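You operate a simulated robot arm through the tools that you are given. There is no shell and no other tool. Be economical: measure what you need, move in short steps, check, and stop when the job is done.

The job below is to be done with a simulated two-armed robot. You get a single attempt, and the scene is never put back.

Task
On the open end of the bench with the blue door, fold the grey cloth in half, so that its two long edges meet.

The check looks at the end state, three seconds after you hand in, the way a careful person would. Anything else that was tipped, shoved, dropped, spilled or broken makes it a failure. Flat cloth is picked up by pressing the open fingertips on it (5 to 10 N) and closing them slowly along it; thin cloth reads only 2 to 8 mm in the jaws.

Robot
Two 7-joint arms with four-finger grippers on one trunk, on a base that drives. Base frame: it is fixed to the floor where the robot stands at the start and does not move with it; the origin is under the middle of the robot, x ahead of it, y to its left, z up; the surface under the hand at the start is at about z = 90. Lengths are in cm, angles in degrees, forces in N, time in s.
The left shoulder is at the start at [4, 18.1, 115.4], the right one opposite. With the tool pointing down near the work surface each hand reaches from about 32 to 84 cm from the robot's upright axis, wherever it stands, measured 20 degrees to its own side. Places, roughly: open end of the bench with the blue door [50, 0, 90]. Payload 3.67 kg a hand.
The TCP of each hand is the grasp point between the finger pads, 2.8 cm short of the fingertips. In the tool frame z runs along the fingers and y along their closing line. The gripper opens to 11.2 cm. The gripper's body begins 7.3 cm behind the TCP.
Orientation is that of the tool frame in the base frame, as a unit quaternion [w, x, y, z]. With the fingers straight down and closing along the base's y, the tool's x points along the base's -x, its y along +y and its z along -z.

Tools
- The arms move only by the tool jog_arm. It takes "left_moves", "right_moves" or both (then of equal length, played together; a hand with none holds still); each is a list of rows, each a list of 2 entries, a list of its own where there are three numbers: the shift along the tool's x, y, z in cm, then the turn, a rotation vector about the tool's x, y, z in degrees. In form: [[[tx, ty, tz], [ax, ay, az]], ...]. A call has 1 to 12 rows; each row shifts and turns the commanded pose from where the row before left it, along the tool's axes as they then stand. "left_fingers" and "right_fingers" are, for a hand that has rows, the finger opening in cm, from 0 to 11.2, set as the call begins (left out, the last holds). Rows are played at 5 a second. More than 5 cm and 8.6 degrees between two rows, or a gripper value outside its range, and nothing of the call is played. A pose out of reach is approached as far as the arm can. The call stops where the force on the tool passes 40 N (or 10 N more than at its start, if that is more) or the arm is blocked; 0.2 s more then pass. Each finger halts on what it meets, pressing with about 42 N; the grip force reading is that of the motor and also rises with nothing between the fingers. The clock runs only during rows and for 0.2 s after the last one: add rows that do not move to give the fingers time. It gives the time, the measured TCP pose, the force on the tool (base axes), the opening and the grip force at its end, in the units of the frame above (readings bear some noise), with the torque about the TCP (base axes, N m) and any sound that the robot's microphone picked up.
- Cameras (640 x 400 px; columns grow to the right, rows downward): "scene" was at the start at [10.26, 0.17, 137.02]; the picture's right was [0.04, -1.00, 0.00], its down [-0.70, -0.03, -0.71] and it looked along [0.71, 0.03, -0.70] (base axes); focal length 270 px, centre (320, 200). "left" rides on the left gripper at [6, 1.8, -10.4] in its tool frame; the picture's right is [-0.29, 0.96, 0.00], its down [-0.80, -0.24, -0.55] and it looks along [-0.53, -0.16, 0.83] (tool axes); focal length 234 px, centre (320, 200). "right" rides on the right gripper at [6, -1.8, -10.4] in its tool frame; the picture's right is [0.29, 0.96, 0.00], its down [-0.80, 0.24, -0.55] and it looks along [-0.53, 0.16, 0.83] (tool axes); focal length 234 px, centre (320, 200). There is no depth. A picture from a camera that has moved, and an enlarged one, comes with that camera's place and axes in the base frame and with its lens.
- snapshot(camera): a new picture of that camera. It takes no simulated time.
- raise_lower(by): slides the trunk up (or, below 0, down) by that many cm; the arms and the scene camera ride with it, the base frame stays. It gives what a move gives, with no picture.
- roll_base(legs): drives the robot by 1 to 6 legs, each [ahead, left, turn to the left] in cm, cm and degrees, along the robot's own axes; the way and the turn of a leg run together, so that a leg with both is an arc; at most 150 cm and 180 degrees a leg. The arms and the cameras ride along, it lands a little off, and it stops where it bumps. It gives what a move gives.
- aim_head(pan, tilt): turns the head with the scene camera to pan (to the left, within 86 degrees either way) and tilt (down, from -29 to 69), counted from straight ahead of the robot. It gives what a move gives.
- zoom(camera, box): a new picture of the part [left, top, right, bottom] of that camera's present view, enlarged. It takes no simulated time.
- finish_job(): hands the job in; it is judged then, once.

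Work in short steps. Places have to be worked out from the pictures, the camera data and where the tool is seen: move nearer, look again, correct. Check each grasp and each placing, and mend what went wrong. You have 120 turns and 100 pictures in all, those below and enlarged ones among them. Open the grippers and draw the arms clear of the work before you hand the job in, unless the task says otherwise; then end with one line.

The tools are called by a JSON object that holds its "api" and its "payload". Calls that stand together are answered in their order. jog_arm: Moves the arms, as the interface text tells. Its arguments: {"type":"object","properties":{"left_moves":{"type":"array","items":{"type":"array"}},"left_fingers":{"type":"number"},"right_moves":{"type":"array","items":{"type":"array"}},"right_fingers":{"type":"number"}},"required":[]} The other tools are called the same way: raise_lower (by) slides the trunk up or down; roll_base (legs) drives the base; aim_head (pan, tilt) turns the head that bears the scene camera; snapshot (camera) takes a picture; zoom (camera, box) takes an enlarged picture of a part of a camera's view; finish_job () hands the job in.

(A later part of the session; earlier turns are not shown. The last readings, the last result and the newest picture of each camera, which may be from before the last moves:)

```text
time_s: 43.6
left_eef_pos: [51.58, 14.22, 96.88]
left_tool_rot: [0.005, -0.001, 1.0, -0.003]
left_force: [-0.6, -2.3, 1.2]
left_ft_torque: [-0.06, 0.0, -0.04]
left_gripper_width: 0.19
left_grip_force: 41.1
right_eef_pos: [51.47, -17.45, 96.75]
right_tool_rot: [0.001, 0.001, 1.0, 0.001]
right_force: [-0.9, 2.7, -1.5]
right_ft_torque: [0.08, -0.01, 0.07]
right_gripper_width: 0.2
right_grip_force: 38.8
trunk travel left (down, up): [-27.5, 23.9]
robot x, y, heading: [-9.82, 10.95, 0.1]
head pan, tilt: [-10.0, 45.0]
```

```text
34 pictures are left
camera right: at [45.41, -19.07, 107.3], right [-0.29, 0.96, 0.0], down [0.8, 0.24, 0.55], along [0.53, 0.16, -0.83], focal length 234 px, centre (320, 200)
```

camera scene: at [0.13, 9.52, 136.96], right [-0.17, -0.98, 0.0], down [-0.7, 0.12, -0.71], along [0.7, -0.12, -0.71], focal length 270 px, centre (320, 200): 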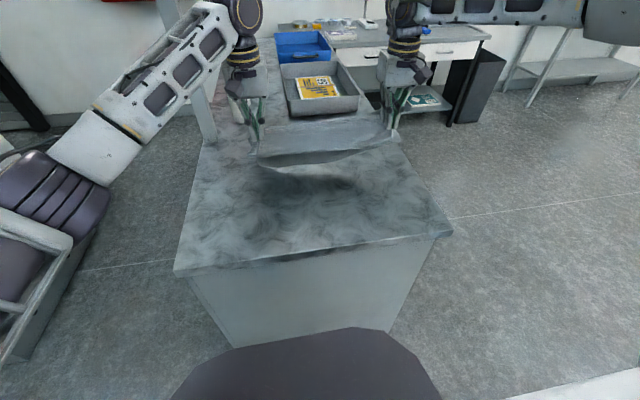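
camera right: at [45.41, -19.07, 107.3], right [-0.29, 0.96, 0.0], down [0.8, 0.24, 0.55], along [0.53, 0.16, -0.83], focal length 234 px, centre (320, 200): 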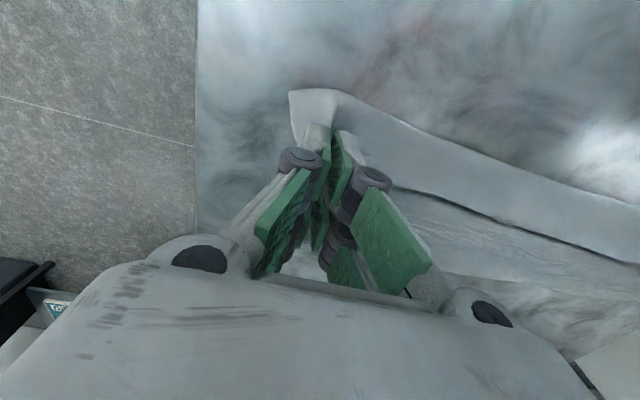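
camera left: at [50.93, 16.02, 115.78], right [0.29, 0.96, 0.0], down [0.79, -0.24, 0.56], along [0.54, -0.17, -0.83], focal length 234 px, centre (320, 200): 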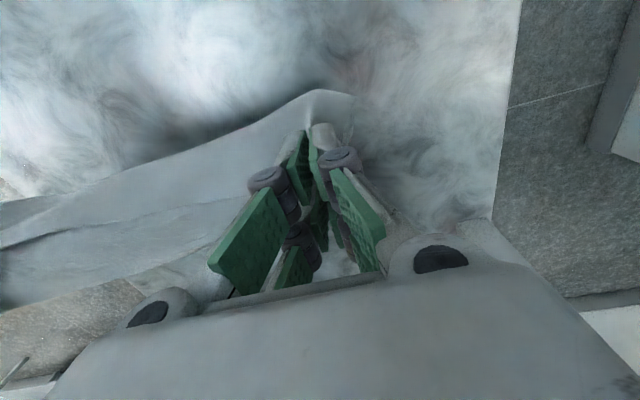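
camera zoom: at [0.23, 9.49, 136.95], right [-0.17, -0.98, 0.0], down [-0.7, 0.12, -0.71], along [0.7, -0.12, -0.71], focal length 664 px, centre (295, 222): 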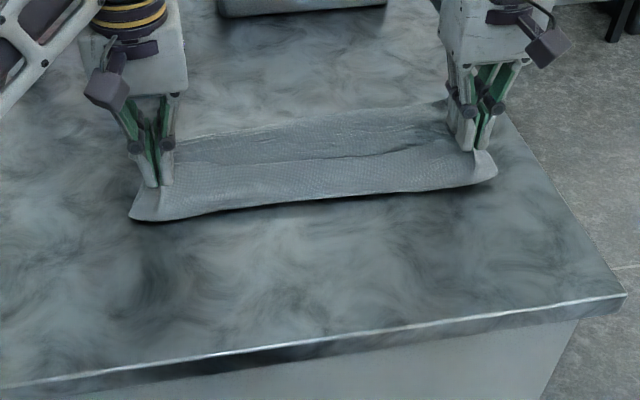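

The stack kept its shape and the strip's free edge shows clearly. I'll set it down with the near flap trailing out, then release.

{"api": "jog_arm", "payload": {"left_moves": [[[-1, 0, 1.2], [0, 0, 0]], [[-1, 0, 1.2], [0, 0, 0]], [[0, 0, 0.4], [0, 0, 0]], [[0, 0, 0], [0, 0, 0]]], "right_moves": [[[-1, 0, 1.2], [0, 0, 0]], [[-1, 0, 1.2], [0, 0, 0]], [[0, 0, 0.4], [0, 0, 0]], [[0, 0, 0], [0, 0, 0]]]}}

{"api": "jog_arm", "payload": {"left_moves": [[[0, 0, 0], [0, 0, 0]], [[0, 0, 0], [0, 0, 0]], [[0, 0, -1], [0, 0, 0]], [[0, 0, -2], [0, 0, 0]], [[0, 0, -3], [0, 0, 0]], [[0, 3, -3], [0, 0, 0]], [[0, 4, 0], [0, 0, 0]]], "right_moves": [[[0, 0, 0], [0, 0, 0]], [[0, 0, 0], [0, 0, 0]], [[0, 0, -1], [0, 0, 0]], [[0, 0, -2], [0, 0, 0]], [[0, 0, -3], [0, 0, 0]], [[0, -3, -3], [0, 0, 0]], [[0, -4, 0], [0, 0, 0]]], "left_fingers": 2.5, "right_fingers": 2.5}}

{"api": "zoom", "payload": {"camera": "scene", "box": [220, 130, 420, 255]}}

{"api": "snapshot", "payload": {"camera": "right"}}

```text
time_s: 44.6
left_eef_pos: [53.54, 14.21, 94.12]
left_tool_rot: [0.006, 0.0, 1.0, -0.003]
left_force: [0.1, -2.2, -1.8]
left_ft_torque: [-0.06, 0.02, -0.06]
left_gripper_width: 0.29
left_grip_force: 40.5
right_eef_pos: [53.44, -17.48, 93.96]
right_tool_rot: [0.001, 0.001, 1.0, -0.001]
right_force: [0.2, 2.0, 0.3]
right_ft_torque: [0.06, -0.01, 0.06]
right_gripper_width: 0.27
right_grip_force: 41.2
trunk travel left (down, up): [-27.5, 23.9]
robot x, y, heading: [-10.05, 11.03, 0.1]
head pan, tilt: [-10.0, 45.0]
```

```text
time_s: 46.2
left_eef_pos: [53.4, 21.25, 103.17]
left_tool_rot: [0.005, 0.0, 1.0, -0.004]
left_force: [0.5, 0.4, -0.2]
left_ft_torque: [-0.02, -0.03, -0.02]
left_gripper_width: 2.52
left_grip_force: 0.1
right_eef_pos: [53.47, -24.27, 102.91]
right_tool_rot: [0.0, 0.001, 1.0, 0.0]
right_force: [-0.7, 0.4, -0.1]
right_ft_torque: [0.05, 0.02, 0.01]
right_gripper_width: 2.52
right_grip_force: 0.1
trunk travel left (down, up): [-27.5, 23.9]
robot x, y, heading: [-9.96, 10.76, 0.1]
head pan, tilt: [-10.0, 45.0]
```

```text
3.20 times, centred on (320, 192) of scene
camera zoom: at [0.22, 9.5, 136.95], right [-0.17, -0.98, 0.0], down [-0.7, 0.12, -0.71], along [0.7, -0.12, -0.71], focal length 863 px, centre (320, 224)
```

zoom: 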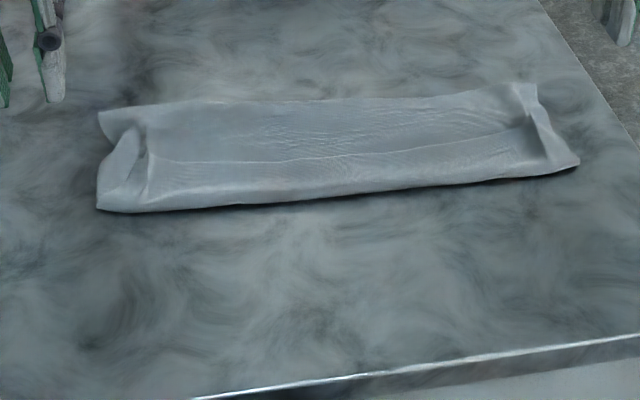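

```text
32 pictures are left
camera right: at [47.42, -26.09, 113.36], right [-0.29, 0.96, 0.0], down [0.8, 0.24, 0.55], along [0.53, 0.16, -0.83], focal length 234 px, centre (320, 200)
```

right: 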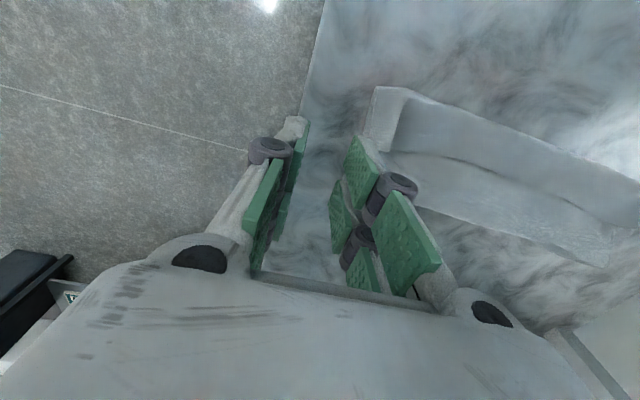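

The strip's free edge is at about x≈54.4 and the near crease at x≈49.5. I'll re-grasp only the strip with vertical fingers and light pressure, further in (y≈10 and y≈-12) and fully inside its edge.

{"api": "jog_arm", "payload": {"left_moves": [[[0.13, -3.75, 2.8], [0, 0, 0]], [[0.13, -3.75, 2.8], [0, 0, 0]], [[0.13, -3.75, 2.8], [0, 0, 0]], [[0, 0, 0], [0, 0, 0]]], "right_moves": [[[0.16, 4.09, 2.7], [0, 0, 0]], [[0.16, 4.09, 2.7], [0, 0, 0]], [[0.16, 4.09, 2.7], [0, 0, 0]], [[0, 0, 0], [0, 0, 0]]]}}

{"api": "snapshot", "payload": {"camera": "left"}}

{"api": "snapshot", "payload": {"camera": "right"}}

```text
time_s: 47.2
left_eef_pos: [53.21, 9.98, 94.9]
left_tool_rot: [0.006, 0.0, 1.0, -0.003]
left_force: [-0.9, -0.2, -0.3]
left_ft_torque: [-0.01, 0.0, 0.02]
left_gripper_width: 2.5
left_grip_force: 0.1
right_eef_pos: [52.76, -12.15, 94.8]
right_tool_rot: [0.001, 0.001, 1.0, 0.0]
right_force: [-0.6, 0.7, -0.8]
right_ft_torque: [0.0, -0.02, 0.02]
right_gripper_width: 2.52
right_grip_force: 0.0
trunk travel left (down, up): [-27.5, 23.9]
robot x, y, heading: [-9.92, 10.99, -0.1]
head pan, tilt: [-10.0, 45.0]
```

```text
31 pictures are left
camera left: at [47.08, 11.78, 105.14], right [0.29, 0.96, 0.0], down [0.79, -0.24, 0.56], along [0.54, -0.17, -0.83], focal length 234 px, centre (320, 200)
```

left: 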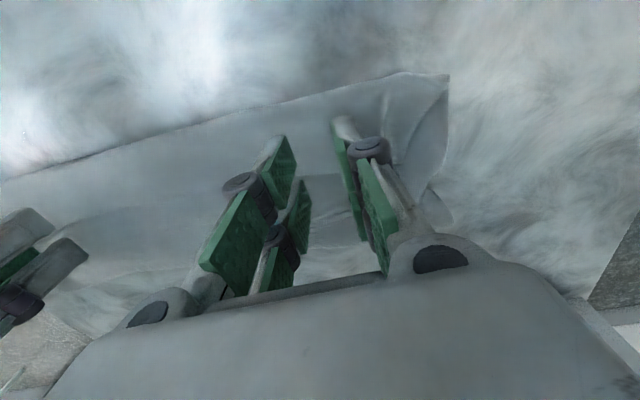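

```text
30 pictures are left
camera right: at [46.78, -13.82, 105.27], right [-0.29, 0.96, 0.0], down [0.8, 0.24, 0.56], along [0.53, 0.16, -0.83], focal length 234 px, centre (320, 200)
```

right: 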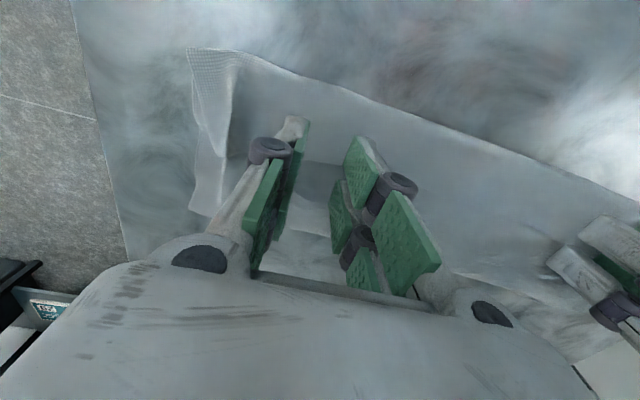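

The strip edge is at x≈54.7 on the left and 53.2 on the right. I'll shift the right hand 0.9 cm nearer so it stays inside, then descend gently.

{"api": "jog_arm", "payload": {"left_moves": [[[0.2, 0, 0], [0, 0, 0]], [[0, 0, 0.6], [0, 0, 0]], [[0, 0, 0.5], [0, 0, 0]], [[0, 0, 0], [0, 0, 0]]], "right_moves": [[[0.9, 0, 0], [0, 0, 0]], [[0, 0, 0.6], [0, 0, 0]], [[0, 0, 0.4], [0, 0, 0]], [[0, 0, 0], [0, 0, 0]]], "left_fingers": 3.0, "right_fingers": 3.0}}

```text
time_s: 48.2
left_eef_pos: [52.98, 10.05, 93.53]
left_tool_rot: [0.006, -0.001, 1.0, -0.004]
left_force: [0.8, -0.1, 0.5]
left_ft_torque: [-0.05, 0.05, -0.02]
left_gripper_width: 2.98
left_grip_force: 0.1
right_eef_pos: [52.02, -12.0, 94.0]
right_tool_rot: [0.001, 0.001, 1.0, 0.0]
right_force: [0.5, 0.6, 0.5]
right_ft_torque: [-0.03, -0.02, -0.02]
right_gripper_width: 3.02
right_grip_force: 0.0
trunk travel left (down, up): [-27.5, 23.9]
robot x, y, heading: [-9.82, 11.16, -0.1]
head pan, tilt: [-10.0, 45.0]
```

There's no contact yet. I'll go a bit further down.

{"api": "jog_arm", "payload": {"left_moves": [[[0, 0, 0.15], [0, 0, 0]], [[0, 0, 0.1], [0, 0, 0]], [[0, 0, 0], [0, 0, 0]]], "right_moves": [[[0, 0, 0.3], [0, 0, 0]], [[0, 0, 0.25], [0, 0, 0]], [[0, 0, 0], [0, 0, 0]]]}}

```text
time_s: 49.0
left_eef_pos: [53.03, 9.95, 93.33]
left_tool_rot: [0.005, -0.001, 1.0, -0.003]
left_force: [-0.2, 0.5, 0.5]
left_ft_torque: [0.02, 0.03, 0.0]
left_gripper_width: 3.01
left_grip_force: 0.0
right_eef_pos: [52.18, -12.14, 93.39]
right_tool_rot: [0.001, 0.001, 1.0, 0.001]
right_force: [0.2, 0.0, 0.0]
right_ft_torque: [-0.01, -0.01, 0.01]
right_gripper_width: 2.99
right_grip_force: 0.1
trunk travel left (down, up): [-27.5, 23.9]
robot x, y, heading: [-9.81, 11.38, 0.1]
head pan, tilt: [-10.0, 45.0]
```

{"api": "jog_arm", "payload": {"left_moves": [[[0, 0, 0.15], [0, 0, 0]], [[0, 0, 0], [0, 0, 0]]], "right_moves": [[[0, 0, 0.15], [0, 0, 0]], [[0, 0, 0], [0, 0, 0]]]}}

```text
time_s: 49.6
left_eef_pos: [53.0, 9.98, 93.13]
left_tool_rot: [0.006, -0.001, 1.0, -0.004]
left_force: [-0.7, 0.3, 0.5]
left_ft_torque: [0.07, -0.04, 0.01]
left_gripper_width: 3.01
left_grip_force: 0.0
right_eef_pos: [52.08, -12.11, 93.16]
right_tool_rot: [0.001, 0.001, 1.0, 0.0]
right_force: [-0.4, 0.5, -0.4]
right_ft_torque: [0.03, 0.05, 0.01]
right_gripper_width: 3.02
right_grip_force: 0.0
trunk travel left (down, up): [-27.5, 23.9]
robot x, y, heading: [-9.68, 11.05, 0.0]
head pan, tilt: [-10.0, 45.0]
```

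Still only light contact. I'll take another small step.

{"api": "jog_arm", "payload": {"left_moves": [[[0, 0, 0.1], [0, 0, 0]], [[0, 0, 0.06], [0, 0, 0]], [[0, 0, 0], [0, 0, 0]]], "right_moves": [[[0, 0, 0.1], [0, 0, 0]], [[0, 0, 0.06], [0, 0, 0]], [[0, 0, 0], [0, 0, 0]]]}}

```text
time_s: 50.4
left_eef_pos: [52.95, 9.98, 92.97]
left_tool_rot: [0.005, 0.0, 1.0, -0.004]
left_force: [0.1, 0.1, 0.4]
left_ft_torque: [-0.01, 0.0, 0.01]
left_gripper_width: 3.03
left_grip_force: 0.0
right_eef_pos: [52.14, -11.96, 92.96]
right_tool_rot: [0.001, 0.001, 1.0, 0.0]
right_force: [-0.1, 0.3, 2.4]
right_ft_torque: [-0.02, 0.02, 0.0]
right_gripper_width: 3.01
right_grip_force: 0.2
trunk travel left (down, up): [-27.5, 23.9]
robot x, y, heading: [-10.14, 11.13, 0.1]
head pan, tilt: [-10.0, 45.0]
```

The right hand has begun pressing at 2.4 N. I'll take the left slightly lower, then close slowly on both.

{"api": "jog_arm", "payload": {"left_moves": [[[0, 0, 0.1], [0, 0, 0]], [[0, 0, 0], [0, 0, 0]]], "right_moves": [[[0, 0, 0.03], [0, 0, 0]], [[0, 0, 0], [0, 0, 0]]]}}

{"api": "jog_arm", "payload": {"left_moves": [[[0, 0, 0.02], [0, 0, 0]], [[0, 0, 0], [0, 0, 0]]], "right_moves": [[[0, 0, 0], [0, 0, 0]], [[0, 0, 0], [0, 0, 0]]], "left_fingers": 2.4, "right_fingers": 2.4}}

```text
time_s: 51.0
left_eef_pos: [52.92, 10.03, 93.0]
left_tool_rot: [0.005, -0.001, 1.0, -0.004]
left_force: [0.9, -0.1, 4.1]
left_ft_torque: [0.04, 0.04, -0.03]
left_gripper_width: 3.04
left_grip_force: 0.1
right_eef_pos: [52.05, -12.12, 93.08]
right_tool_rot: [0.001, 0.0, 1.0, -0.001]
right_force: [0.3, 0.0, 2.1]
right_ft_torque: [-0.02, -0.02, 0.02]
right_gripper_width: 3.01
right_grip_force: 0.1
trunk travel left (down, up): [-27.5, 23.9]
robot x, y, heading: [-9.98, 10.95, 0.3]
head pan, tilt: [-10.0, 45.0]
```

```text
time_s: 51.6
left_eef_pos: [53.05, 10.04, 93.0]
left_tool_rot: [0.006, 0.001, 1.0, -0.004]
left_force: [0.7, 0.1, 3.4]
left_ft_torque: [0.0, 0.02, 0.02]
left_gripper_width: 2.35
left_grip_force: 0.1
right_eef_pos: [52.04, -12.14, 93.04]
right_tool_rot: [0.001, 0.001, 1.0, -0.001]
right_force: [-0.6, -0.8, 2.0]
right_ft_torque: [-0.01, -0.01, 0.0]
right_gripper_width: 2.34
right_grip_force: 0.0
trunk travel left (down, up): [-27.5, 23.9]
robot x, y, heading: [-9.77, 10.92, 0.2]
head pan, tilt: [-10.0, 45.0]
```

Contact is a light 2–3 N. I'll close further and check whether a single-layer ridge is forming.

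{"api": "jog_arm", "payload": {"left_moves": [[[0, 0, 0.02], [0, 0, 0]], [[0, 0, 0], [0, 0, 0]]], "right_moves": [[[0, 0, 0.04], [0, 0, 0]], [[0, 0, 0], [0, 0, 0]]], "left_fingers": 1.7, "right_fingers": 1.7}}

{"api": "jog_arm", "payload": {"left_moves": [[[0, 0, 0], [0, 0, 0]]], "right_moves": [[[0, 0, 0], [0, 0, 0]]], "left_fingers": 1.0, "right_fingers": 1.0}}

{"api": "jog_arm", "payload": {"left_moves": [[[0, 0, 0], [0, 0, 0]], [[0, 0, 0], [0, 0, 0]], [[0, 0, 0], [0, 0, 0]]], "right_moves": [[[0, 0, 0], [0, 0, 0]], [[0, 0, 0], [0, 0, 0]], [[0, 0, 0], [0, 0, 0]]], "left_fingers": 0, "right_fingers": 0}}

{"api": "jog_arm", "payload": {"left_moves": [[[0, -0.1, -0.7], [0, 0, 0]], [[0, -0.1, -0.7], [0, 0, 0]], [[0, -0.1, -0.7], [0, 0, 0]], [[0, 0, 0], [0, 0, 0]]], "right_moves": [[[0, 0.1, -0.7], [0, 0, 0]], [[0, 0.1, -0.7], [0, 0, 0]], [[0, 0.1, -0.7], [0, 0, 0]], [[0, 0, 0], [0, 0, 0]]]}}

{"api": "snapshot", "payload": {"camera": "left"}}

{"api": "snapshot", "payload": {"camera": "right"}}

{"api": "zoom", "payload": {"camera": "scene", "box": [210, 120, 430, 258]}}

```text
time_s: 52.2
left_eef_pos: [52.94, 10.11, 92.94]
left_tool_rot: [0.005, 0.0, 1.0, -0.004]
left_force: [0.0, 0.1, 1.8]
left_ft_torque: [0.03, -0.01, 0.0]
left_gripper_width: 1.68
left_grip_force: 0.0
right_eef_pos: [51.99, -12.16, 92.97]
right_tool_rot: [0.001, 0.001, 1.0, 0.0]
right_force: [-0.5, 0.2, 3.9]
right_ft_torque: [-0.05, 0.02, -0.01]
right_gripper_width: 1.65
right_grip_force: 0.0
trunk travel left (down, up): [-27.5, 23.9]
robot x, y, heading: [-9.93, 11.24, -0.1]
head pan, tilt: [-10.0, 45.0]
```

```text
time_s: 52.6
left_eef_pos: [52.89, 10.04, 92.95]
left_tool_rot: [0.006, 0.0, 1.0, -0.003]
left_force: [0.2, -0.9, 1.1]
left_ft_torque: [0.04, 0.02, 0.05]
left_gripper_width: 0.99
left_grip_force: 0.4
right_eef_pos: [52.09, -12.18, 93.0]
right_tool_rot: [0.001, 0.001, 1.0, 0.001]
right_force: [0.4, 0.5, 2.7]
right_ft_torque: [0.03, -0.03, 0.03]
right_gripper_width: 1.01
right_grip_force: 0.2
trunk travel left (down, up): [-27.5, 23.9]
robot x, y, heading: [-9.99, 10.88, 0.1]
head pan, tilt: [-10.0, 45.0]
```

```text
time_s: 53.4
left_eef_pos: [53.0, 10.0, 92.82]
left_tool_rot: [0.004, 0.001, 1.0, -0.004]
left_force: [-0.4, -14.9, 1.2]
left_ft_torque: [-0.41, 0.01, 0.07]
left_gripper_width: 0.17
left_grip_force: 39.3
right_eef_pos: [52.03, -12.11, 92.98]
right_tool_rot: [0.0, 0.0, 1.0, 0.001]
right_force: [0.2, 15.5, 3.1]
right_ft_torque: [0.41, 0.06, -0.07]
right_gripper_width: 0.27
right_grip_force: 39.8
trunk travel left (down, up): [-27.5, 23.9]
robot x, y, heading: [-10.31, 11.45, -0.3]
head pan, tilt: [-10.0, 45.0]
```

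```text
time_s: 54.4
left_eef_pos: [52.95, 9.75, 94.97]
left_tool_rot: [0.005, -0.001, 1.0, -0.003]
left_force: [0.1, -8.5, -1.2]
left_ft_torque: [-0.19, -0.01, 0.05]
left_gripper_width: 0.29
left_grip_force: 40.5
right_eef_pos: [52.05, -12.01, 95.06]
right_tool_rot: [0.001, 0.001, 1.0, 0.0]
right_force: [0.7, 7.7, -0.3]
right_ft_torque: [0.13, 0.02, -0.05]
right_gripper_width: 0.21
right_grip_force: 39.5
trunk travel left (down, up): [-27.5, 23.9]
robot x, y, heading: [-10.09, 11.16, 0.1]
head pan, tilt: [-10.0, 45.0]
```

```text
29 pictures are left
camera left: at [46.85, 11.48, 105.32], right [0.29, 0.96, 0.0], down [0.79, -0.24, 0.56], along [0.54, -0.16, -0.83], focal length 234 px, centre (320, 200)
```

left: 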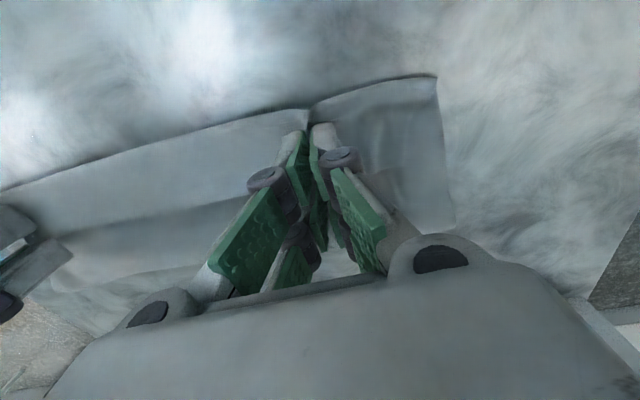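

```text
28 pictures are left
camera right: at [45.97, -13.55, 105.58], right [-0.29, 0.96, 0.0], down [0.8, 0.24, 0.55], along [0.53, 0.16, -0.83], focal length 234 px, centre (320, 200)
```

right: 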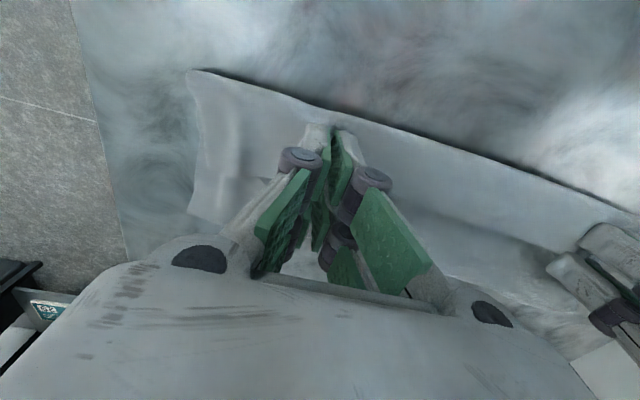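

```text
2.90 times, centred on (320, 189) of scene
camera zoom: at [0.2, 9.5, 136.95], right [-0.17, -0.98, 0.0], down [-0.7, 0.12, -0.71], along [0.7, -0.12, -0.71], focal length 782 px, centre (320, 232)
```

zoom: 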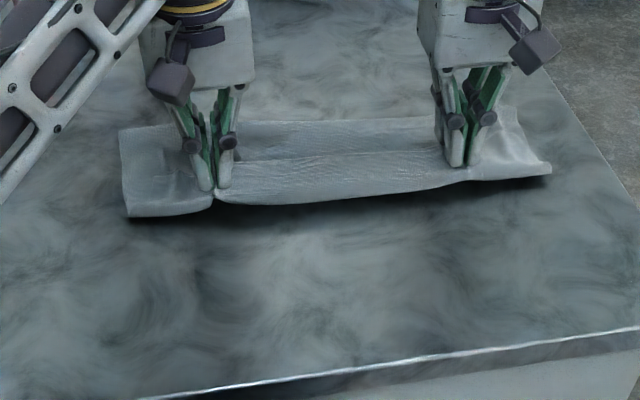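

All layers were caught again; the stack always pinches together. New plan: set it down, then pinch it at the fold line and lift so gravity drops the strip open. Then I can unfold flat and redo the fold by hanging the cloth from its midline. First, lower and release.

{"api": "jog_arm", "payload": {"left_moves": [[[0, 0, 0.9], [0, 0, 0]], [[0, 0, 0.9], [0, 0, 0]], [[0, 0, 0], [0, 0, 0]]], "right_moves": [[[0, 0, 0.9], [0, 0, 0]], [[0, 0, 0.9], [0, 0, 0]], [[0, 0, 0], [0, 0, 0]]]}}

{"api": "jog_arm", "payload": {"left_moves": [[[0, 0, 0], [0, 0, 0]], [[0, 0, 0], [0, 0, 0]], [[0, 0, -1], [0, 0, 0]], [[0, 0, -2], [0, 0, 0]], [[0, 0, -3], [0, 0, 0]], [[-3, 2.5, -1], [0, 0, 0]], [[-1, 2.5, 0], [0, 0, 0]]], "right_moves": [[[0, 0, 0], [0, 0, 0]], [[0, 0, 0], [0, 0, 0]], [[0, 0, -1], [0, 0, 0]], [[0, 0, -2], [0, 0, 0]], [[0, 0, -3], [0, 0, 0]], [[-3, -2.5, -1], [0, 0, 0]], [[-2, -2.5, 0], [0, 0, 0]]], "left_fingers": 3.2, "right_fingers": 3.2}}

{"api": "snapshot", "payload": {"camera": "left"}}

{"api": "snapshot", "payload": {"camera": "right"}}

```text
time_s: 55.2
left_eef_pos: [52.96, 9.71, 93.22]
left_tool_rot: [0.005, 0.0, 1.0, -0.004]
left_force: [0.7, -8.8, 0.5]
left_ft_torque: [-0.15, 0.01, 0.08]
left_gripper_width: 0.21
left_grip_force: 39.4
right_eef_pos: [52.02, -11.87, 93.28]
right_tool_rot: [0.001, 0.0, 1.0, 0.001]
right_force: [-0.3, 7.6, 0.0]
right_ft_torque: [0.22, 0.01, -0.05]
right_gripper_width: 0.24
right_grip_force: 39.5
trunk travel left (down, up): [-27.5, 23.9]
robot x, y, heading: [-9.86, 11.17, -0.1]
head pan, tilt: [-10.0, 45.0]
```

```text
time_s: 56.8
left_eef_pos: [56.99, 14.7, 100.17]
left_tool_rot: [0.005, 0.0, 1.0, -0.003]
left_force: [-0.1, 0.0, 0.1]
left_ft_torque: [-0.04, -0.01, 0.01]
left_gripper_width: 3.23
left_grip_force: 0.0
right_eef_pos: [56.99, -17.01, 100.46]
right_tool_rot: [0.001, -0.001, 1.0, 0.0]
right_force: [-0.1, -0.1, 0.6]
right_ft_torque: [0.01, 0.02, 0.0]
right_gripper_width: 3.2
right_grip_force: 0.1
trunk travel left (down, up): [-27.5, 23.9]
robot x, y, heading: [-10.01, 11.18, -0.1]
head pan, tilt: [-10.0, 45.0]
```

```text
26 pictures are left
camera left: at [50.91, 16.4, 110.54], right [0.29, 0.96, 0.0], down [0.79, -0.24, 0.56], along [0.54, -0.17, -0.83], focal length 234 px, centre (320, 200)
```

left: 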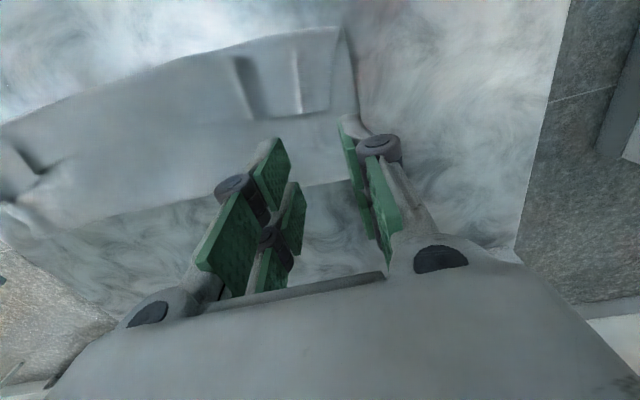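

```text
25 pictures are left
camera right: at [50.95, -18.69, 110.85], right [-0.29, 0.96, 0.0], down [0.8, 0.24, 0.56], along [0.53, 0.16, -0.83], focal length 234 px, centre (320, 200)
```

right: 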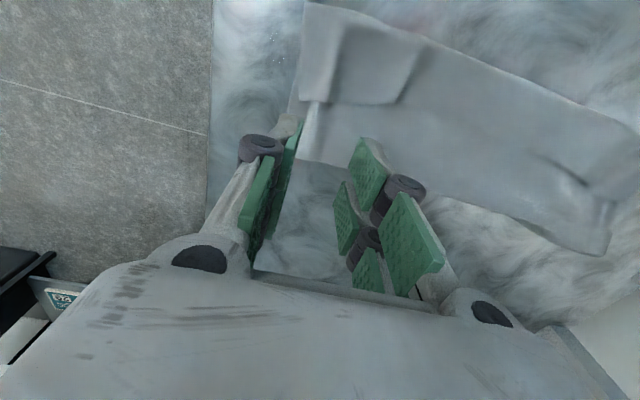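

The fold line lies at x≈62.5 on the left and 60.2 on the right. I'll come down on it at both ends.

{"api": "jog_arm", "payload": {"left_moves": [[[-2.35, -0.35, 3.3], [0, 0, 0]], [[-2.35, -0.35, 3.3], [0, 0, 0]], [[0, 0, 0.4], [0, 0, 0]], [[0, 0, 0.2], [0, 0, 0]], [[0, 0, 0], [0, 0, 0]]], "right_moves": [[[-1.2, 1.1, 3.45], [0, 0, 0]], [[-1.2, 1.1, 3.45], [0, 0, 0]], [[0, 0, 0.4], [0, 0, 0]], [[0, 0, 0.2], [0, 0, 0]], [[0, 0, 0], [0, 0, 0]]]}}

```text
time_s: 58.0
left_eef_pos: [61.58, 13.9, 93.14]
left_tool_rot: [0.006, 0.001, 1.0, -0.004]
left_force: [-0.3, 0.2, 1.5]
left_ft_torque: [0.02, 0.04, -0.01]
left_gripper_width: 3.2
left_grip_force: 0.0
right_eef_pos: [58.24, -15.22, 93.27]
right_tool_rot: [0.002, 0.001, 1.0, 0.0]
right_force: [-0.4, -0.8, -0.3]
right_ft_torque: [-0.01, 0.0, 0.01]
right_gripper_width: 3.23
right_grip_force: 0.1
right hand out of reach, approached as far as the arm can: row 2
trunk travel left (down, up): [-27.5, 23.9]
robot x, y, heading: [-10.19, 10.76, -0.1]
head pan, tilt: [-10.0, 45.0]
```

The right arm is at its reach limit again since I backed up. I'll raise both hands, drive forward 8 cm, and reposition.

{"api": "jog_arm", "payload": {"left_moves": [[[0, 0, -4], [0, 0, 0]], [[4, 0, -2], [0, 0, 0]], [[4, 0, 0], [0, 0, 0]]], "right_moves": [[[0, 0, -4], [0, 0, 0]], [[4, 0, -2], [0, 0, 0]], [[3, 0, 0], [0, 0, 0]]]}}

{"api": "roll_base", "payload": {"legs": [[8, 0, 0]]}}

```text
time_s: 58.8
left_eef_pos: [53.22, 14.26, 99.0]
left_tool_rot: [0.004, -0.001, 1.0, -0.003]
left_force: [0.5, -0.3, -0.2]
left_ft_torque: [0.03, -0.01, 0.0]
left_gripper_width: 3.21
left_grip_force: 0.0
right_eef_pos: [51.2, -15.07, 99.1]
right_tool_rot: [0.001, 0.002, 1.0, 0.0]
right_force: [-0.9, 0.9, 0.3]
right_ft_torque: [-0.03, 0.03, 0.0]
right_gripper_width: 3.21
right_grip_force: 0.1
trunk travel left (down, up): [-27.5, 23.9]
robot x, y, heading: [-9.79, 11.15, 0.1]
head pan, tilt: [-10.0, 45.0]
```

```text
time_s: 59.9
left_eef_pos: [61.42, 14.16, 98.97]
left_tool_rot: [0.005, -0.001, 1.0, -0.003]
left_force: [0.9, -0.2, -0.8]
left_ft_torque: [0.01, 0.02, -0.03]
left_gripper_width: 3.21
left_grip_force: 0.1
right_eef_pos: [59.47, -15.01, 99.03]
right_tool_rot: [0.0, 0.0, 1.0, 0.0]
right_force: [0.1, 1.1, -0.2]
right_ft_torque: [-0.02, 0.05, 0.01]
right_gripper_width: 3.22
right_grip_force: 0.1
trunk travel left (down, up): [-27.5, 23.9]
robot x, y, heading: [-2.0, 11.22, 0.2]
head pan, tilt: [-10.0, 45.0]
```

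Both hands are right above the fold points now. I'll descend to contact.

{"api": "jog_arm", "payload": {"left_moves": [[[0, 0, 3], [0, 0, 0]], [[0, 0, 2.6], [0, 0, 0]], [[0, 0, 0.35], [0, 0, 0]], [[0, 0, 0], [0, 0, 0]]], "right_moves": [[[0, 0, 3], [0, 0, 0]], [[0, 0, 2.6], [0, 0, 0]], [[0, 0, 0.4], [0, 0, 0]], [[0, 0, 0], [0, 0, 0]]]}}

{"api": "jog_arm", "payload": {"left_moves": [[[0, 0, 0.1], [0, 0, 0]], [[0, 0, 0], [0, 0, 0]]], "right_moves": [[[0, 0, 0.1], [0, 0, 0]], [[0, 0, 0], [0, 0, 0]]]}}

```text
time_s: 60.9
left_eef_pos: [61.48, 14.27, 93.11]
left_tool_rot: [0.006, -0.001, 1.0, -0.003]
left_force: [-1.0, -0.1, 4.5]
left_ft_torque: [0.04, 0.12, -0.04]
left_gripper_width: 3.18
left_grip_force: 0.1
right_eef_pos: [59.22, -15.02, 93.09]
right_tool_rot: [0.0, 0.0, 1.0, 0.0]
right_force: [0.1, 0.2, -0.1]
right_ft_torque: [0.0, -0.01, 0.03]
right_gripper_width: 3.22
right_grip_force: 0.0
trunk travel left (down, up): [-27.5, 23.9]
robot x, y, heading: [-2.16, 11.29, 0.1]
head pan, tilt: [-10.0, 45.0]
```

```text
time_s: 61.5
left_eef_pos: [61.41, 14.16, 93.06]
left_tool_rot: [0.005, -0.001, 1.0, -0.004]
left_force: [0.6, 0.9, 7.9]
left_ft_torque: [0.15, 0.13, -0.02]
left_gripper_width: 3.18
left_grip_force: 0.0
right_eef_pos: [59.23, -14.99, 93.08]
right_tool_rot: [0.001, -0.001, 1.0, 0.0]
right_force: [0.2, -0.2, -0.3]
right_ft_torque: [0.0, 0.05, 0.0]
right_gripper_width: 3.18
right_grip_force: 0.1
trunk travel left (down, up): [-27.5, 23.9]
robot x, y, heading: [-1.83, 11.13, -0.0]
head pan, tilt: [-10.0, 45.0]
```

Left is at 8 N and right isn't touching yet. I'll lower the right 0.2 cm and begin closing.

{"api": "jog_arm", "payload": {"right_moves": [[[0, 0, 0.12], [0, 0, 0]], [[0, 0, 0.1], [0, 0, 0]], [[0, 0, 0], [0, 0, 0]]]}}

{"api": "jog_arm", "payload": {"left_moves": [[[0, 0, 0], [0, 0, 0]], [[0, 0, 0], [0, 0, 0]]], "right_moves": [[[0, 0, 0.04], [0, 0, 0]], [[0, 0, 0], [0, 0, 0]]], "left_fingers": 2.6, "right_fingers": 2.6}}

```text
time_s: 62.3
left_eef_pos: [61.5, 14.21, 93.01]
left_tool_rot: [0.005, 0.0, 1.0, -0.004]
left_force: [1.4, 0.2, 7.5]
left_ft_torque: [0.17, 0.06, -0.05]
left_gripper_width: 3.19
left_grip_force: 0.1
right_eef_pos: [59.34, -15.02, 92.87]
right_tool_rot: [0.002, 0.0, 1.0, 0.0]
right_force: [1.6, 0.1, 6.6]
right_ft_torque: [-0.01, 0.1, -0.02]
right_gripper_width: 3.18
right_grip_force: 0.0
trunk travel left (down, up): [-27.5, 23.9]
robot x, y, heading: [-2.04, 11.12, 0.2]
head pan, tilt: [-10.0, 45.0]
```

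```text
time_s: 62.9
left_eef_pos: [61.38, 14.33, 93.03]
left_tool_rot: [0.005, -0.001, 1.0, -0.003]
left_force: [0.7, -0.6, 6.3]
left_ft_torque: [0.04, 0.07, -0.03]
left_gripper_width: 2.59
left_grip_force: 0.1
right_eef_pos: [59.32, -14.92, 92.97]
right_tool_rot: [0.002, 0.0, 1.0, -0.001]
right_force: [0.3, -0.8, 12.6]
right_ft_torque: [0.04, 0.2, 0.0]
right_gripper_width: 2.57
right_grip_force: 0.0
trunk travel left (down, up): [-27.5, 23.9]
robot x, y, heading: [-1.93, 11.13, -0.0]
head pan, tilt: [-10.0, 45.0]
```

Good contact on both. I'll close in steps, then lift a few centimetres straight up.

{"api": "jog_arm", "payload": {"left_moves": [[[0, 0, 0], [0, 0, 0]], [[0, 0, 0], [0, 0, 0]]], "right_moves": [[[0, 0, -0.03], [0, 0, 0]], [[0, 0, 0], [0, 0, 0]]], "left_fingers": 1.6, "right_fingers": 1.6}}

{"api": "jog_arm", "payload": {"left_moves": [[[0, 0, 0], [0, 0, 0]], [[0, -0.2, 0], [0, 0, 0]], [[0, -0.2, 0], [0, 0, 0]]], "right_moves": [[[0, 0, 0], [0, 0, 0]], [[0, 0.2, 0], [0, 0, 0]], [[0, 0.2, 0], [0, 0, 0]]], "left_fingers": 0, "right_fingers": 0}}

{"api": "jog_arm", "payload": {"left_moves": [[[0, 0, -2], [0, 0, 0]], [[0, 0, -3], [0, 0, 0]], [[0, 0, -3], [0, 0, 0]], [[0, 0, -3], [0, 0, 0]], [[0, 0, -3], [0, 0, 0]], [[0, 0, -3], [0, 0, 0]], [[0, 0, -3], [0, 0, 0]], [[0, 0, 0], [0, 0, 0]]], "right_moves": [[[0, 0, -2], [0, 0, 0]], [[0, 0, -3], [0, 0, 0]], [[0, 0, -3], [0, 0, 0]], [[0, 0, -3], [0, 0, 0]], [[0, 0, -3], [0, 0, 0]], [[0, 0, -3], [0, 0, 0]], [[0, 0, -3], [0, 0, 0]], [[0, 0, 0], [0, 0, 0]]]}}

{"api": "snapshot", "payload": {"camera": "scene"}}

```text
time_s: 63.5
left_eef_pos: [61.35, 14.12, 92.99]
left_tool_rot: [0.006, -0.001, 1.0, -0.003]
left_force: [-1.8, -0.9, 5.4]
left_ft_torque: [0.0, 0.08, 0.02]
left_gripper_width: 1.59
left_grip_force: 0.0
right_eef_pos: [59.36, -15.1, 92.9]
right_tool_rot: [0.001, 0.0, 1.0, -0.001]
right_force: [0.2, 0.4, 8.0]
right_ft_torque: [0.05, 0.07, -0.02]
right_gripper_width: 1.51
right_grip_force: 0.1
trunk travel left (down, up): [-27.5, 23.9]
robot x, y, heading: [-1.69, 11.46, 0.1]
head pan, tilt: [-10.0, 45.0]
```

```text
time_s: 64.3
left_eef_pos: [61.36, 13.91, 93.08]
left_tool_rot: [0.006, 0.0, 1.0, -0.004]
left_force: [0.9, -3.7, 11.3]
left_ft_torque: [-0.12, 0.21, 0.05]
left_gripper_width: 0.36
left_grip_force: 40.4
right_eef_pos: [59.31, -14.54, 92.91]
right_tool_rot: [0.001, 0.0, 1.0, 0.0]
right_force: [0.8, 3.5, 8.5]
right_ft_torque: [0.09, 0.06, -0.1]
right_gripper_width: 0.33
right_grip_force: 40.4
trunk travel left (down, up): [-27.5, 23.9]
robot x, y, heading: [-1.53, 10.96, 0.1]
head pan, tilt: [-10.0, 45.0]
```

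```text
time_s: 66.1
left_eef_pos: [61.42, 14.02, 112.84]
left_tool_rot: [0.004, -0.001, 1.0, -0.003]
left_force: [-0.3, -5.1, -0.1]
left_ft_torque: [-0.15, 0.01, 0.11]
left_gripper_width: 0.33
left_grip_force: 40.0
right_eef_pos: [59.4, -14.62, 112.77]
right_tool_rot: [0.0, 0.0, 1.0, 0.0]
right_force: [0.9, 5.8, -0.4]
right_ft_torque: [0.15, 0.03, -0.09]
right_gripper_width: 0.3
right_grip_force: 40.6
trunk travel left (down, up): [-27.5, 23.9]
robot x, y, heading: [-1.97, 11.09, 0.2]
head pan, tilt: [-10.0, 45.0]
```

```text
24 pictures are left
camera scene: at [8.29, 9.53, 136.94], right [-0.17, -0.98, 0.0], down [-0.7, 0.12, -0.71], along [0.7, -0.12, -0.71], focal length 270 px, centre (320, 200)
```

scene: 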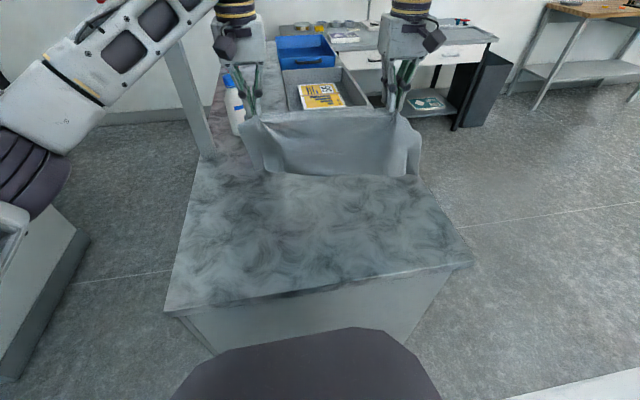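

The cloth hangs as a curtain from the fold. I'll zoom in to see whether the strip has dropped open.

{"api": "zoom", "payload": {"camera": "scene", "box": [220, 90, 440, 228]}}

```text
2.90 times, centred on (330, 159) of scene
camera zoom: at [8.29, 9.53, 136.94], right [-0.17, -0.98, 0.0], down [-0.7, 0.12, -0.71], along [0.7, -0.12, -0.71], focal length 782 px, centre (291, 319)
```

zoom: 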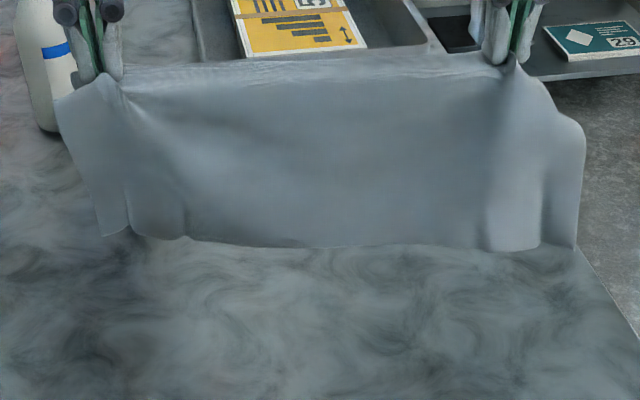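

The strip has dropped open, with the longer layer in front. I'll move back over the near side, then lower while moving away, so both layers trail flat toward me with the long single-layer edge nearest.

{"api": "jog_arm", "payload": {"left_moves": [[[2, 0, 0], [0, 0, 0]], [[2.75, 0, 0], [0, 0, 0]], [[2.75, 0, 0], [0, 0, 0]], [[2.75, 0, 0], [0, 0, 0]], [[2.75, 0, 0], [0, 0, 0]], [[0, 0, 0], [0, 0, 0]], [[0, 0, 0], [0, 0, 0]], [[0, 0, 1.5], [0, 0, 0]], [[0, 0, 1.5], [0, 0, 0]], [[0, 0, 0], [0, 0, 0]]], "right_moves": [[[2, 0, 0], [0, 0, 0]], [[2.75, 0, 0], [0, 0, 0]], [[2.75, 0, 0], [0, 0, 0]], [[2.75, 0, 0], [0, 0, 0]], [[2.75, 0, 0], [0, 0, 0]], [[0, 0, 0], [0, 0, 0]], [[0, 0, 0], [0, 0, 0]], [[0, 0, 1.5], [0, 0, 0]], [[0, 0, 1.5], [0, 0, 0]], [[0, 0, 0], [0, 0, 0]]]}}

{"api": "jog_arm", "payload": {"left_moves": [[[-1.9, 0, 2], [0, 0, 0]], [[-1.9, 0, 2], [0, 0, 0]], [[-1.9, 0, 2], [0, 0, 0]], [[-1.9, 0, 2], [0, 0, 0]], [[-2, 0, 2], [0, 0, 0]], [[-2, 0, 2], [0, 0, 0]], [[-2, 0, 2], [0, 0, 0]], [[-2, 0, 1.8], [0, 0, 0]], [[0, 0, 0], [0, 0, 0]]], "right_moves": [[[-1.9, 0, 2], [0, 0, 0]], [[-1.9, 0, 2], [0, 0, 0]], [[-1.9, 0, 2], [0, 0, 0]], [[-1.9, 0, 2], [0, 0, 0]], [[-2, 0, 2], [0, 0, 0]], [[-2, 0, 2], [0, 0, 0]], [[-2, 0, 2], [0, 0, 0]], [[-2, 0, 1.8], [0, 0, 0]], [[0, 0, 0], [0, 0, 0]]]}}

{"api": "zoom", "payload": {"camera": "scene", "box": [200, 110, 460, 272]}}

```text
time_s: 68.3
left_eef_pos: [48.15, 13.94, 109.8]
left_tool_rot: [0.005, -0.001, 1.0, -0.004]
left_force: [-0.2, -6.3, -0.3]
left_ft_torque: [-0.17, -0.01, 0.11]
left_gripper_width: 0.31
left_grip_force: 40.3
right_eef_pos: [46.21, -14.68, 109.7]
right_tool_rot: [0.001, 0.0, 1.0, 0.0]
right_force: [0.1, 6.4, -0.3]
right_ft_torque: [0.19, -0.01, -0.12]
right_gripper_width: 0.3
right_grip_force: 40.1
trunk travel left (down, up): [-27.5, 23.9]
robot x, y, heading: [-2.18, 10.96, 0.3]
head pan, tilt: [-10.0, 45.0]
```

```text
time_s: 70.3
left_eef_pos: [63.9, 13.98, 94.15]
left_tool_rot: [0.006, -0.001, 1.0, -0.003]
left_force: [-0.5, -7.5, -0.5]
left_ft_torque: [-0.13, 0.03, 0.09]
left_gripper_width: 0.33
left_grip_force: 39.7
right_eef_pos: [61.89, -14.57, 94.22]
right_tool_rot: [0.001, 0.0, 1.0, -0.001]
right_force: [0.5, 6.4, 0.7]
right_ft_torque: [0.17, -0.01, -0.1]
right_gripper_width: 0.32
right_grip_force: 39.8
trunk travel left (down, up): [-27.5, 23.9]
robot x, y, heading: [-1.65, 11.13, 0.3]
head pan, tilt: [-10.0, 45.0]
```

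```text
2.46 times, centred on (330, 191) of scene
camera zoom: at [8.08, 9.57, 136.97], right [-0.17, -0.98, 0.0], down [-0.7, 0.12, -0.71], along [0.7, -0.12, -0.71], focal length 664 px, centre (295, 222)
```

zoom: 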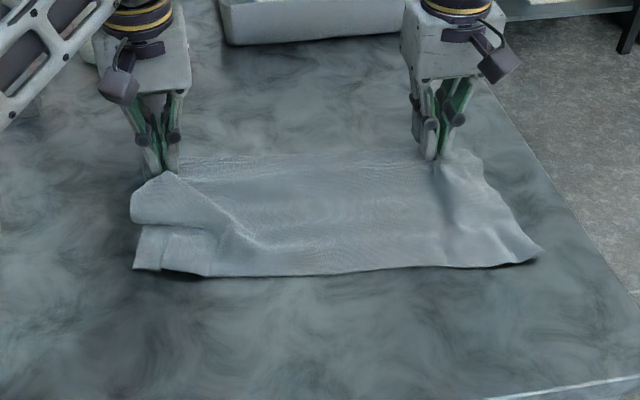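

The cloth trailed out well apart from a wrinkle at the left. I'll set it down, release and look at the near side.

{"api": "jog_arm", "payload": {"left_moves": [[[0, 0, 0.7], [0, 0, 0]], [[0, 0, 0], [0, 0, 0]]], "right_moves": [[[0, 0, 0.7], [0, 0, 0]], [[0, 0, 0], [0, 0, 0]]]}}

{"api": "jog_arm", "payload": {"left_moves": [[[0, 0, 0], [0, 0, 0]], [[0, 0, 0], [0, 0, 0]], [[0, 0, -1], [0, 0, 0]], [[0, 0, -3], [0, 0, 0]], [[0, 0, -4], [0, 0, 0]], [[4, 0, -1], [0, 0, 0]], [[4, 1, -1], [0, 0, 0]], [[4, 1, 0], [0, 0, 0]], [[4, 1, 0], [0, 0, 0]]], "right_moves": [[[0, 0, 0], [0, 0, 0]], [[0, 0, 0], [0, 0, 0]], [[0, 0, -1], [0, 0, 0]], [[0, 0, -3], [0, 0, 0]], [[0, 0, -4], [0, 0, 0]], [[4, 0, -1], [0, 0, 0]], [[4, -1, -1], [0, 0, 0]], [[4, -1, 0], [0, 0, 0]], [[4, -1, 0], [0, 0, 0]]], "left_fingers": 3.5, "right_fingers": 3.5}}

{"api": "snapshot", "payload": {"camera": "left"}}

{"api": "snapshot", "payload": {"camera": "right"}}

```text
time_s: 70.9
left_eef_pos: [63.92, 13.91, 93.44]
left_tool_rot: [0.005, -0.001, 1.0, -0.003]
left_force: [0.0, -5.5, -0.5]
left_ft_torque: [-0.17, 0.0, 0.12]
left_gripper_width: 0.31
left_grip_force: 40.7
right_eef_pos: [61.93, -14.65, 93.43]
right_tool_rot: [0.002, 0.0, 1.0, 0.001]
right_force: [0.4, 5.8, 0.0]
right_ft_torque: [0.16, -0.03, -0.07]
right_gripper_width: 0.31
right_grip_force: 40.1
trunk travel left (down, up): [-27.5, 23.9]
robot x, y, heading: [-2.11, 11.12, 0.0]
head pan, tilt: [-10.0, 45.0]
```

```text
time_s: 72.9
left_eef_pos: [47.85, 16.77, 103.76]
left_tool_rot: [0.006, -0.002, 1.0, -0.004]
left_force: [-0.7, -0.2, 0.1]
left_ft_torque: [0.0, -0.05, 0.02]
left_gripper_width: 3.51
left_grip_force: 0.0
right_eef_pos: [45.71, -17.73, 103.26]
right_tool_rot: [0.003, 0.0, 1.0, 0.0]
right_force: [-0.8, 0.6, 0.0]
right_ft_torque: [0.01, -0.02, 0.01]
right_gripper_width: 3.5
right_grip_force: 0.2
trunk travel left (down, up): [-27.5, 23.9]
robot x, y, heading: [-2.01, 10.75, 0.0]
head pan, tilt: [-10.0, 45.0]
```

```text
21 pictures are left
camera left: at [41.76, 18.56, 114.08], right [0.29, 0.96, 0.0], down [0.79, -0.23, 0.56], along [0.54, -0.16, -0.83], focal length 234 px, centre (320, 200)
```

left: 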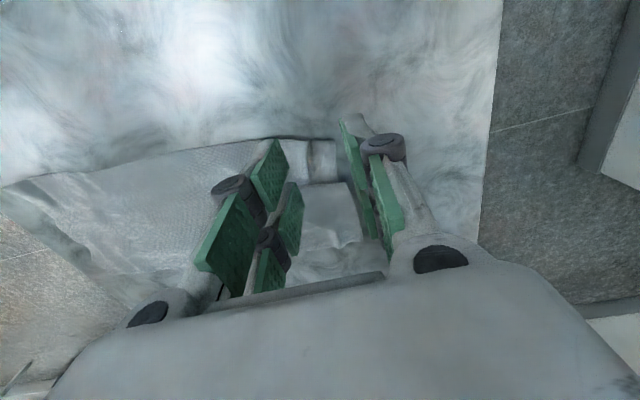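

```text
20 pictures are left
camera right: at [39.58, -19.41, 113.73], right [-0.29, 0.96, 0.0], down [0.79, 0.24, 0.56], along [0.53, 0.16, -0.83], focal length 234 px, centre (320, 200)
```

right: 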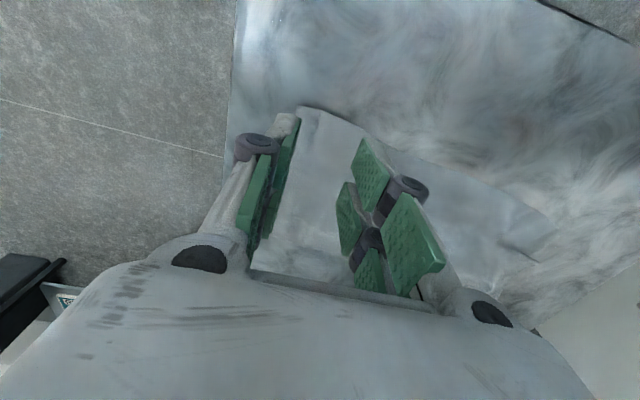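

I need a clear overview of the left wrinkle.

{"api": "zoom", "payload": {"camera": "scene", "box": [220, 140, 440, 278]}}

```text
2.90 times, centred on (330, 209) of scene
camera zoom: at [7.87, 9.49, 136.98], right [-0.17, -0.98, 0.0], down [-0.69, 0.12, -0.71], along [0.7, -0.12, -0.71], focal length 782 px, centre (291, 174)
```

zoom: 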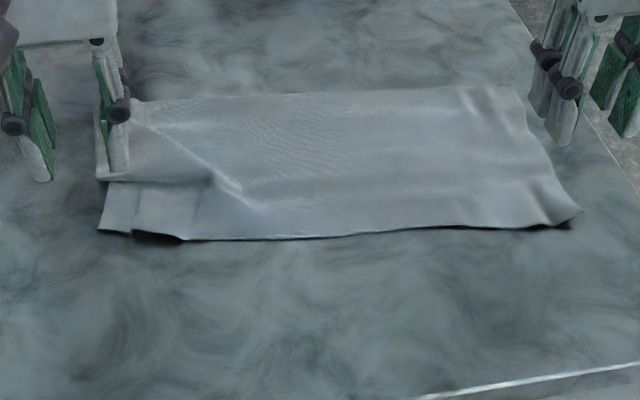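

The near edge is a single layer: x≈49.5 at the left end, ≈46.3 at the right. New plan: pinch that near edge at both ends and lift it high, so the whole cloth hangs open. Then lay it going away from me and come back toward me, so the held edge lands in its natural direction.

{"api": "jog_arm", "payload": {"left_moves": [[[-0.85, -0.72, 3.25], [0, 0, 0]], [[-0.85, -0.72, 3.25], [0, 0, 0]], [[-0.85, -0.72, 3.25], [0, 0, 0]], [[0, 0, 0], [0, 0, 0]]], "right_moves": [[[-0.43, -0.02, 3.09], [0, 0, 0]], [[-0.43, -0.02, 3.09], [0, 0, 0]], [[-0.43, -0.02, 3.09], [0, 0, 0]], [[0, 0, 0], [0, 0, 0]]], "left_fingers": 3.2, "right_fingers": 3.2}}

{"api": "snapshot", "payload": {"camera": "left"}}

{"api": "snapshot", "payload": {"camera": "right"}}

```text
time_s: 73.9
left_eef_pos: [50.71, 14.7, 93.7]
left_tool_rot: [0.006, 0.0, 1.0, -0.003]
left_force: [0.0, -0.2, -0.6]
left_ft_torque: [-0.04, -0.01, 0.0]
left_gripper_width: 3.2
left_grip_force: 0.0
right_eef_pos: [47.12, -17.8, 94.12]
right_tool_rot: [0.0, 0.0, 1.0, 0.0]
right_force: [-0.7, 0.8, 0.2]
right_ft_torque: [0.01, 0.01, -0.02]
right_gripper_width: 3.21
right_grip_force: 0.0
trunk travel left (down, up): [-27.5, 23.9]
robot x, y, heading: [-2.18, 11.25, -0.1]
head pan, tilt: [-10.0, 45.0]
```

```text
18 pictures are left
camera left: at [44.59, 16.45, 104.11], right [0.29, 0.96, 0.0], down [0.79, -0.23, 0.56], along [0.54, -0.16, -0.83], focal length 234 px, centre (320, 200)
```

left: 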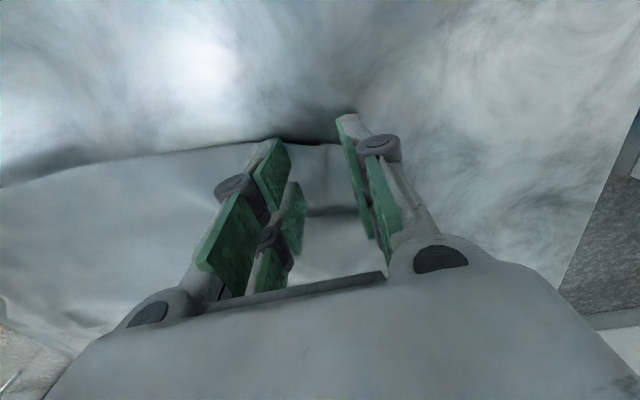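

```text
17 pictures are left
camera right: at [41.04, -19.38, 104.52], right [-0.29, 0.96, 0.0], down [0.8, 0.24, 0.56], along [0.53, 0.16, -0.83], focal length 234 px, centre (320, 200)
```

right: 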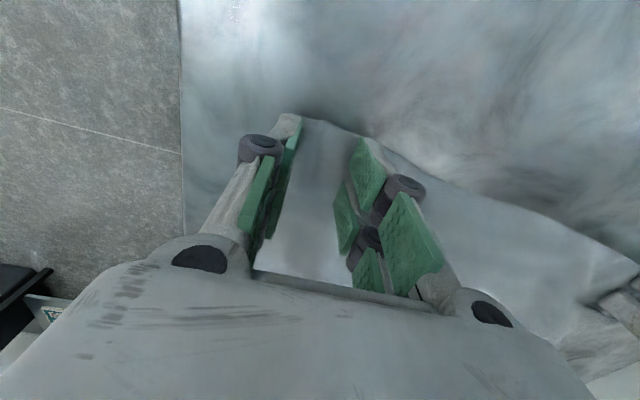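

The left edge is at x≈49.7 and the right edge at about 45. I'll shift the hands nearer (left 0.3, right 1.0) and descend to contact.

{"api": "jog_arm", "payload": {"left_moves": [[[0.3, 0, 0], [0, 0, 0]], [[0, 0, 0.4], [0, 0, 0]], [[0, 0, 0.25], [0, 0, 0]], [[0, 0, 0], [0, 0, 0]]], "right_moves": [[[1, 0, 0], [0, 0, 0]], [[0, 0, 0.7], [0, 0, 0]], [[0, 0, 0.4], [0, 0, 0]], [[0, 0, 0], [0, 0, 0]]]}}

{"api": "jog_arm", "payload": {"left_moves": [[[0, 0, 0.1], [0, 0, 0]], [[0, 0, 0], [0, 0, 0]]], "right_moves": [[[0, 0, 0.1], [0, 0, 0]], [[0, 0, 0], [0, 0, 0]]]}}

```text
time_s: 74.9
left_eef_pos: [50.23, 14.63, 93.11]
left_tool_rot: [0.005, -0.001, 1.0, -0.003]
left_force: [-0.3, 0.7, 0.3]
left_ft_torque: [0.03, 0.0, 0.01]
left_gripper_width: 3.18
left_grip_force: 0.1
right_eef_pos: [46.22, -17.68, 92.97]
right_tool_rot: [0.001, 0.0, 1.0, 0.0]
right_force: [-0.8, 0.2, -0.8]
right_ft_torque: [0.0, 0.02, 0.02]
right_gripper_width: 3.22
right_grip_force: 0.0
trunk travel left (down, up): [-27.5, 23.9]
robot x, y, heading: [-1.76, 11.19, 0.4]
head pan, tilt: [-10.0, 45.0]
```

```text
time_s: 75.5
left_eef_pos: [50.31, 14.64, 92.96]
left_tool_rot: [0.005, 0.0, 1.0, -0.004]
left_force: [0.1, -0.6, 1.9]
left_ft_torque: [-0.01, -0.02, -0.01]
left_gripper_width: 3.22
left_grip_force: 0.0
right_eef_pos: [46.32, -17.74, 92.92]
right_tool_rot: [0.001, -0.001, 1.0, 0.001]
right_force: [0.1, -0.3, 3.0]
right_ft_torque: [-0.03, 0.0, 0.0]
right_gripper_width: 3.22
right_grip_force: 0.1
trunk travel left (down, up): [-27.5, 23.9]
robot x, y, heading: [-2.09, 11.06, -0.2]
head pan, tilt: [-10.0, 45.0]
```

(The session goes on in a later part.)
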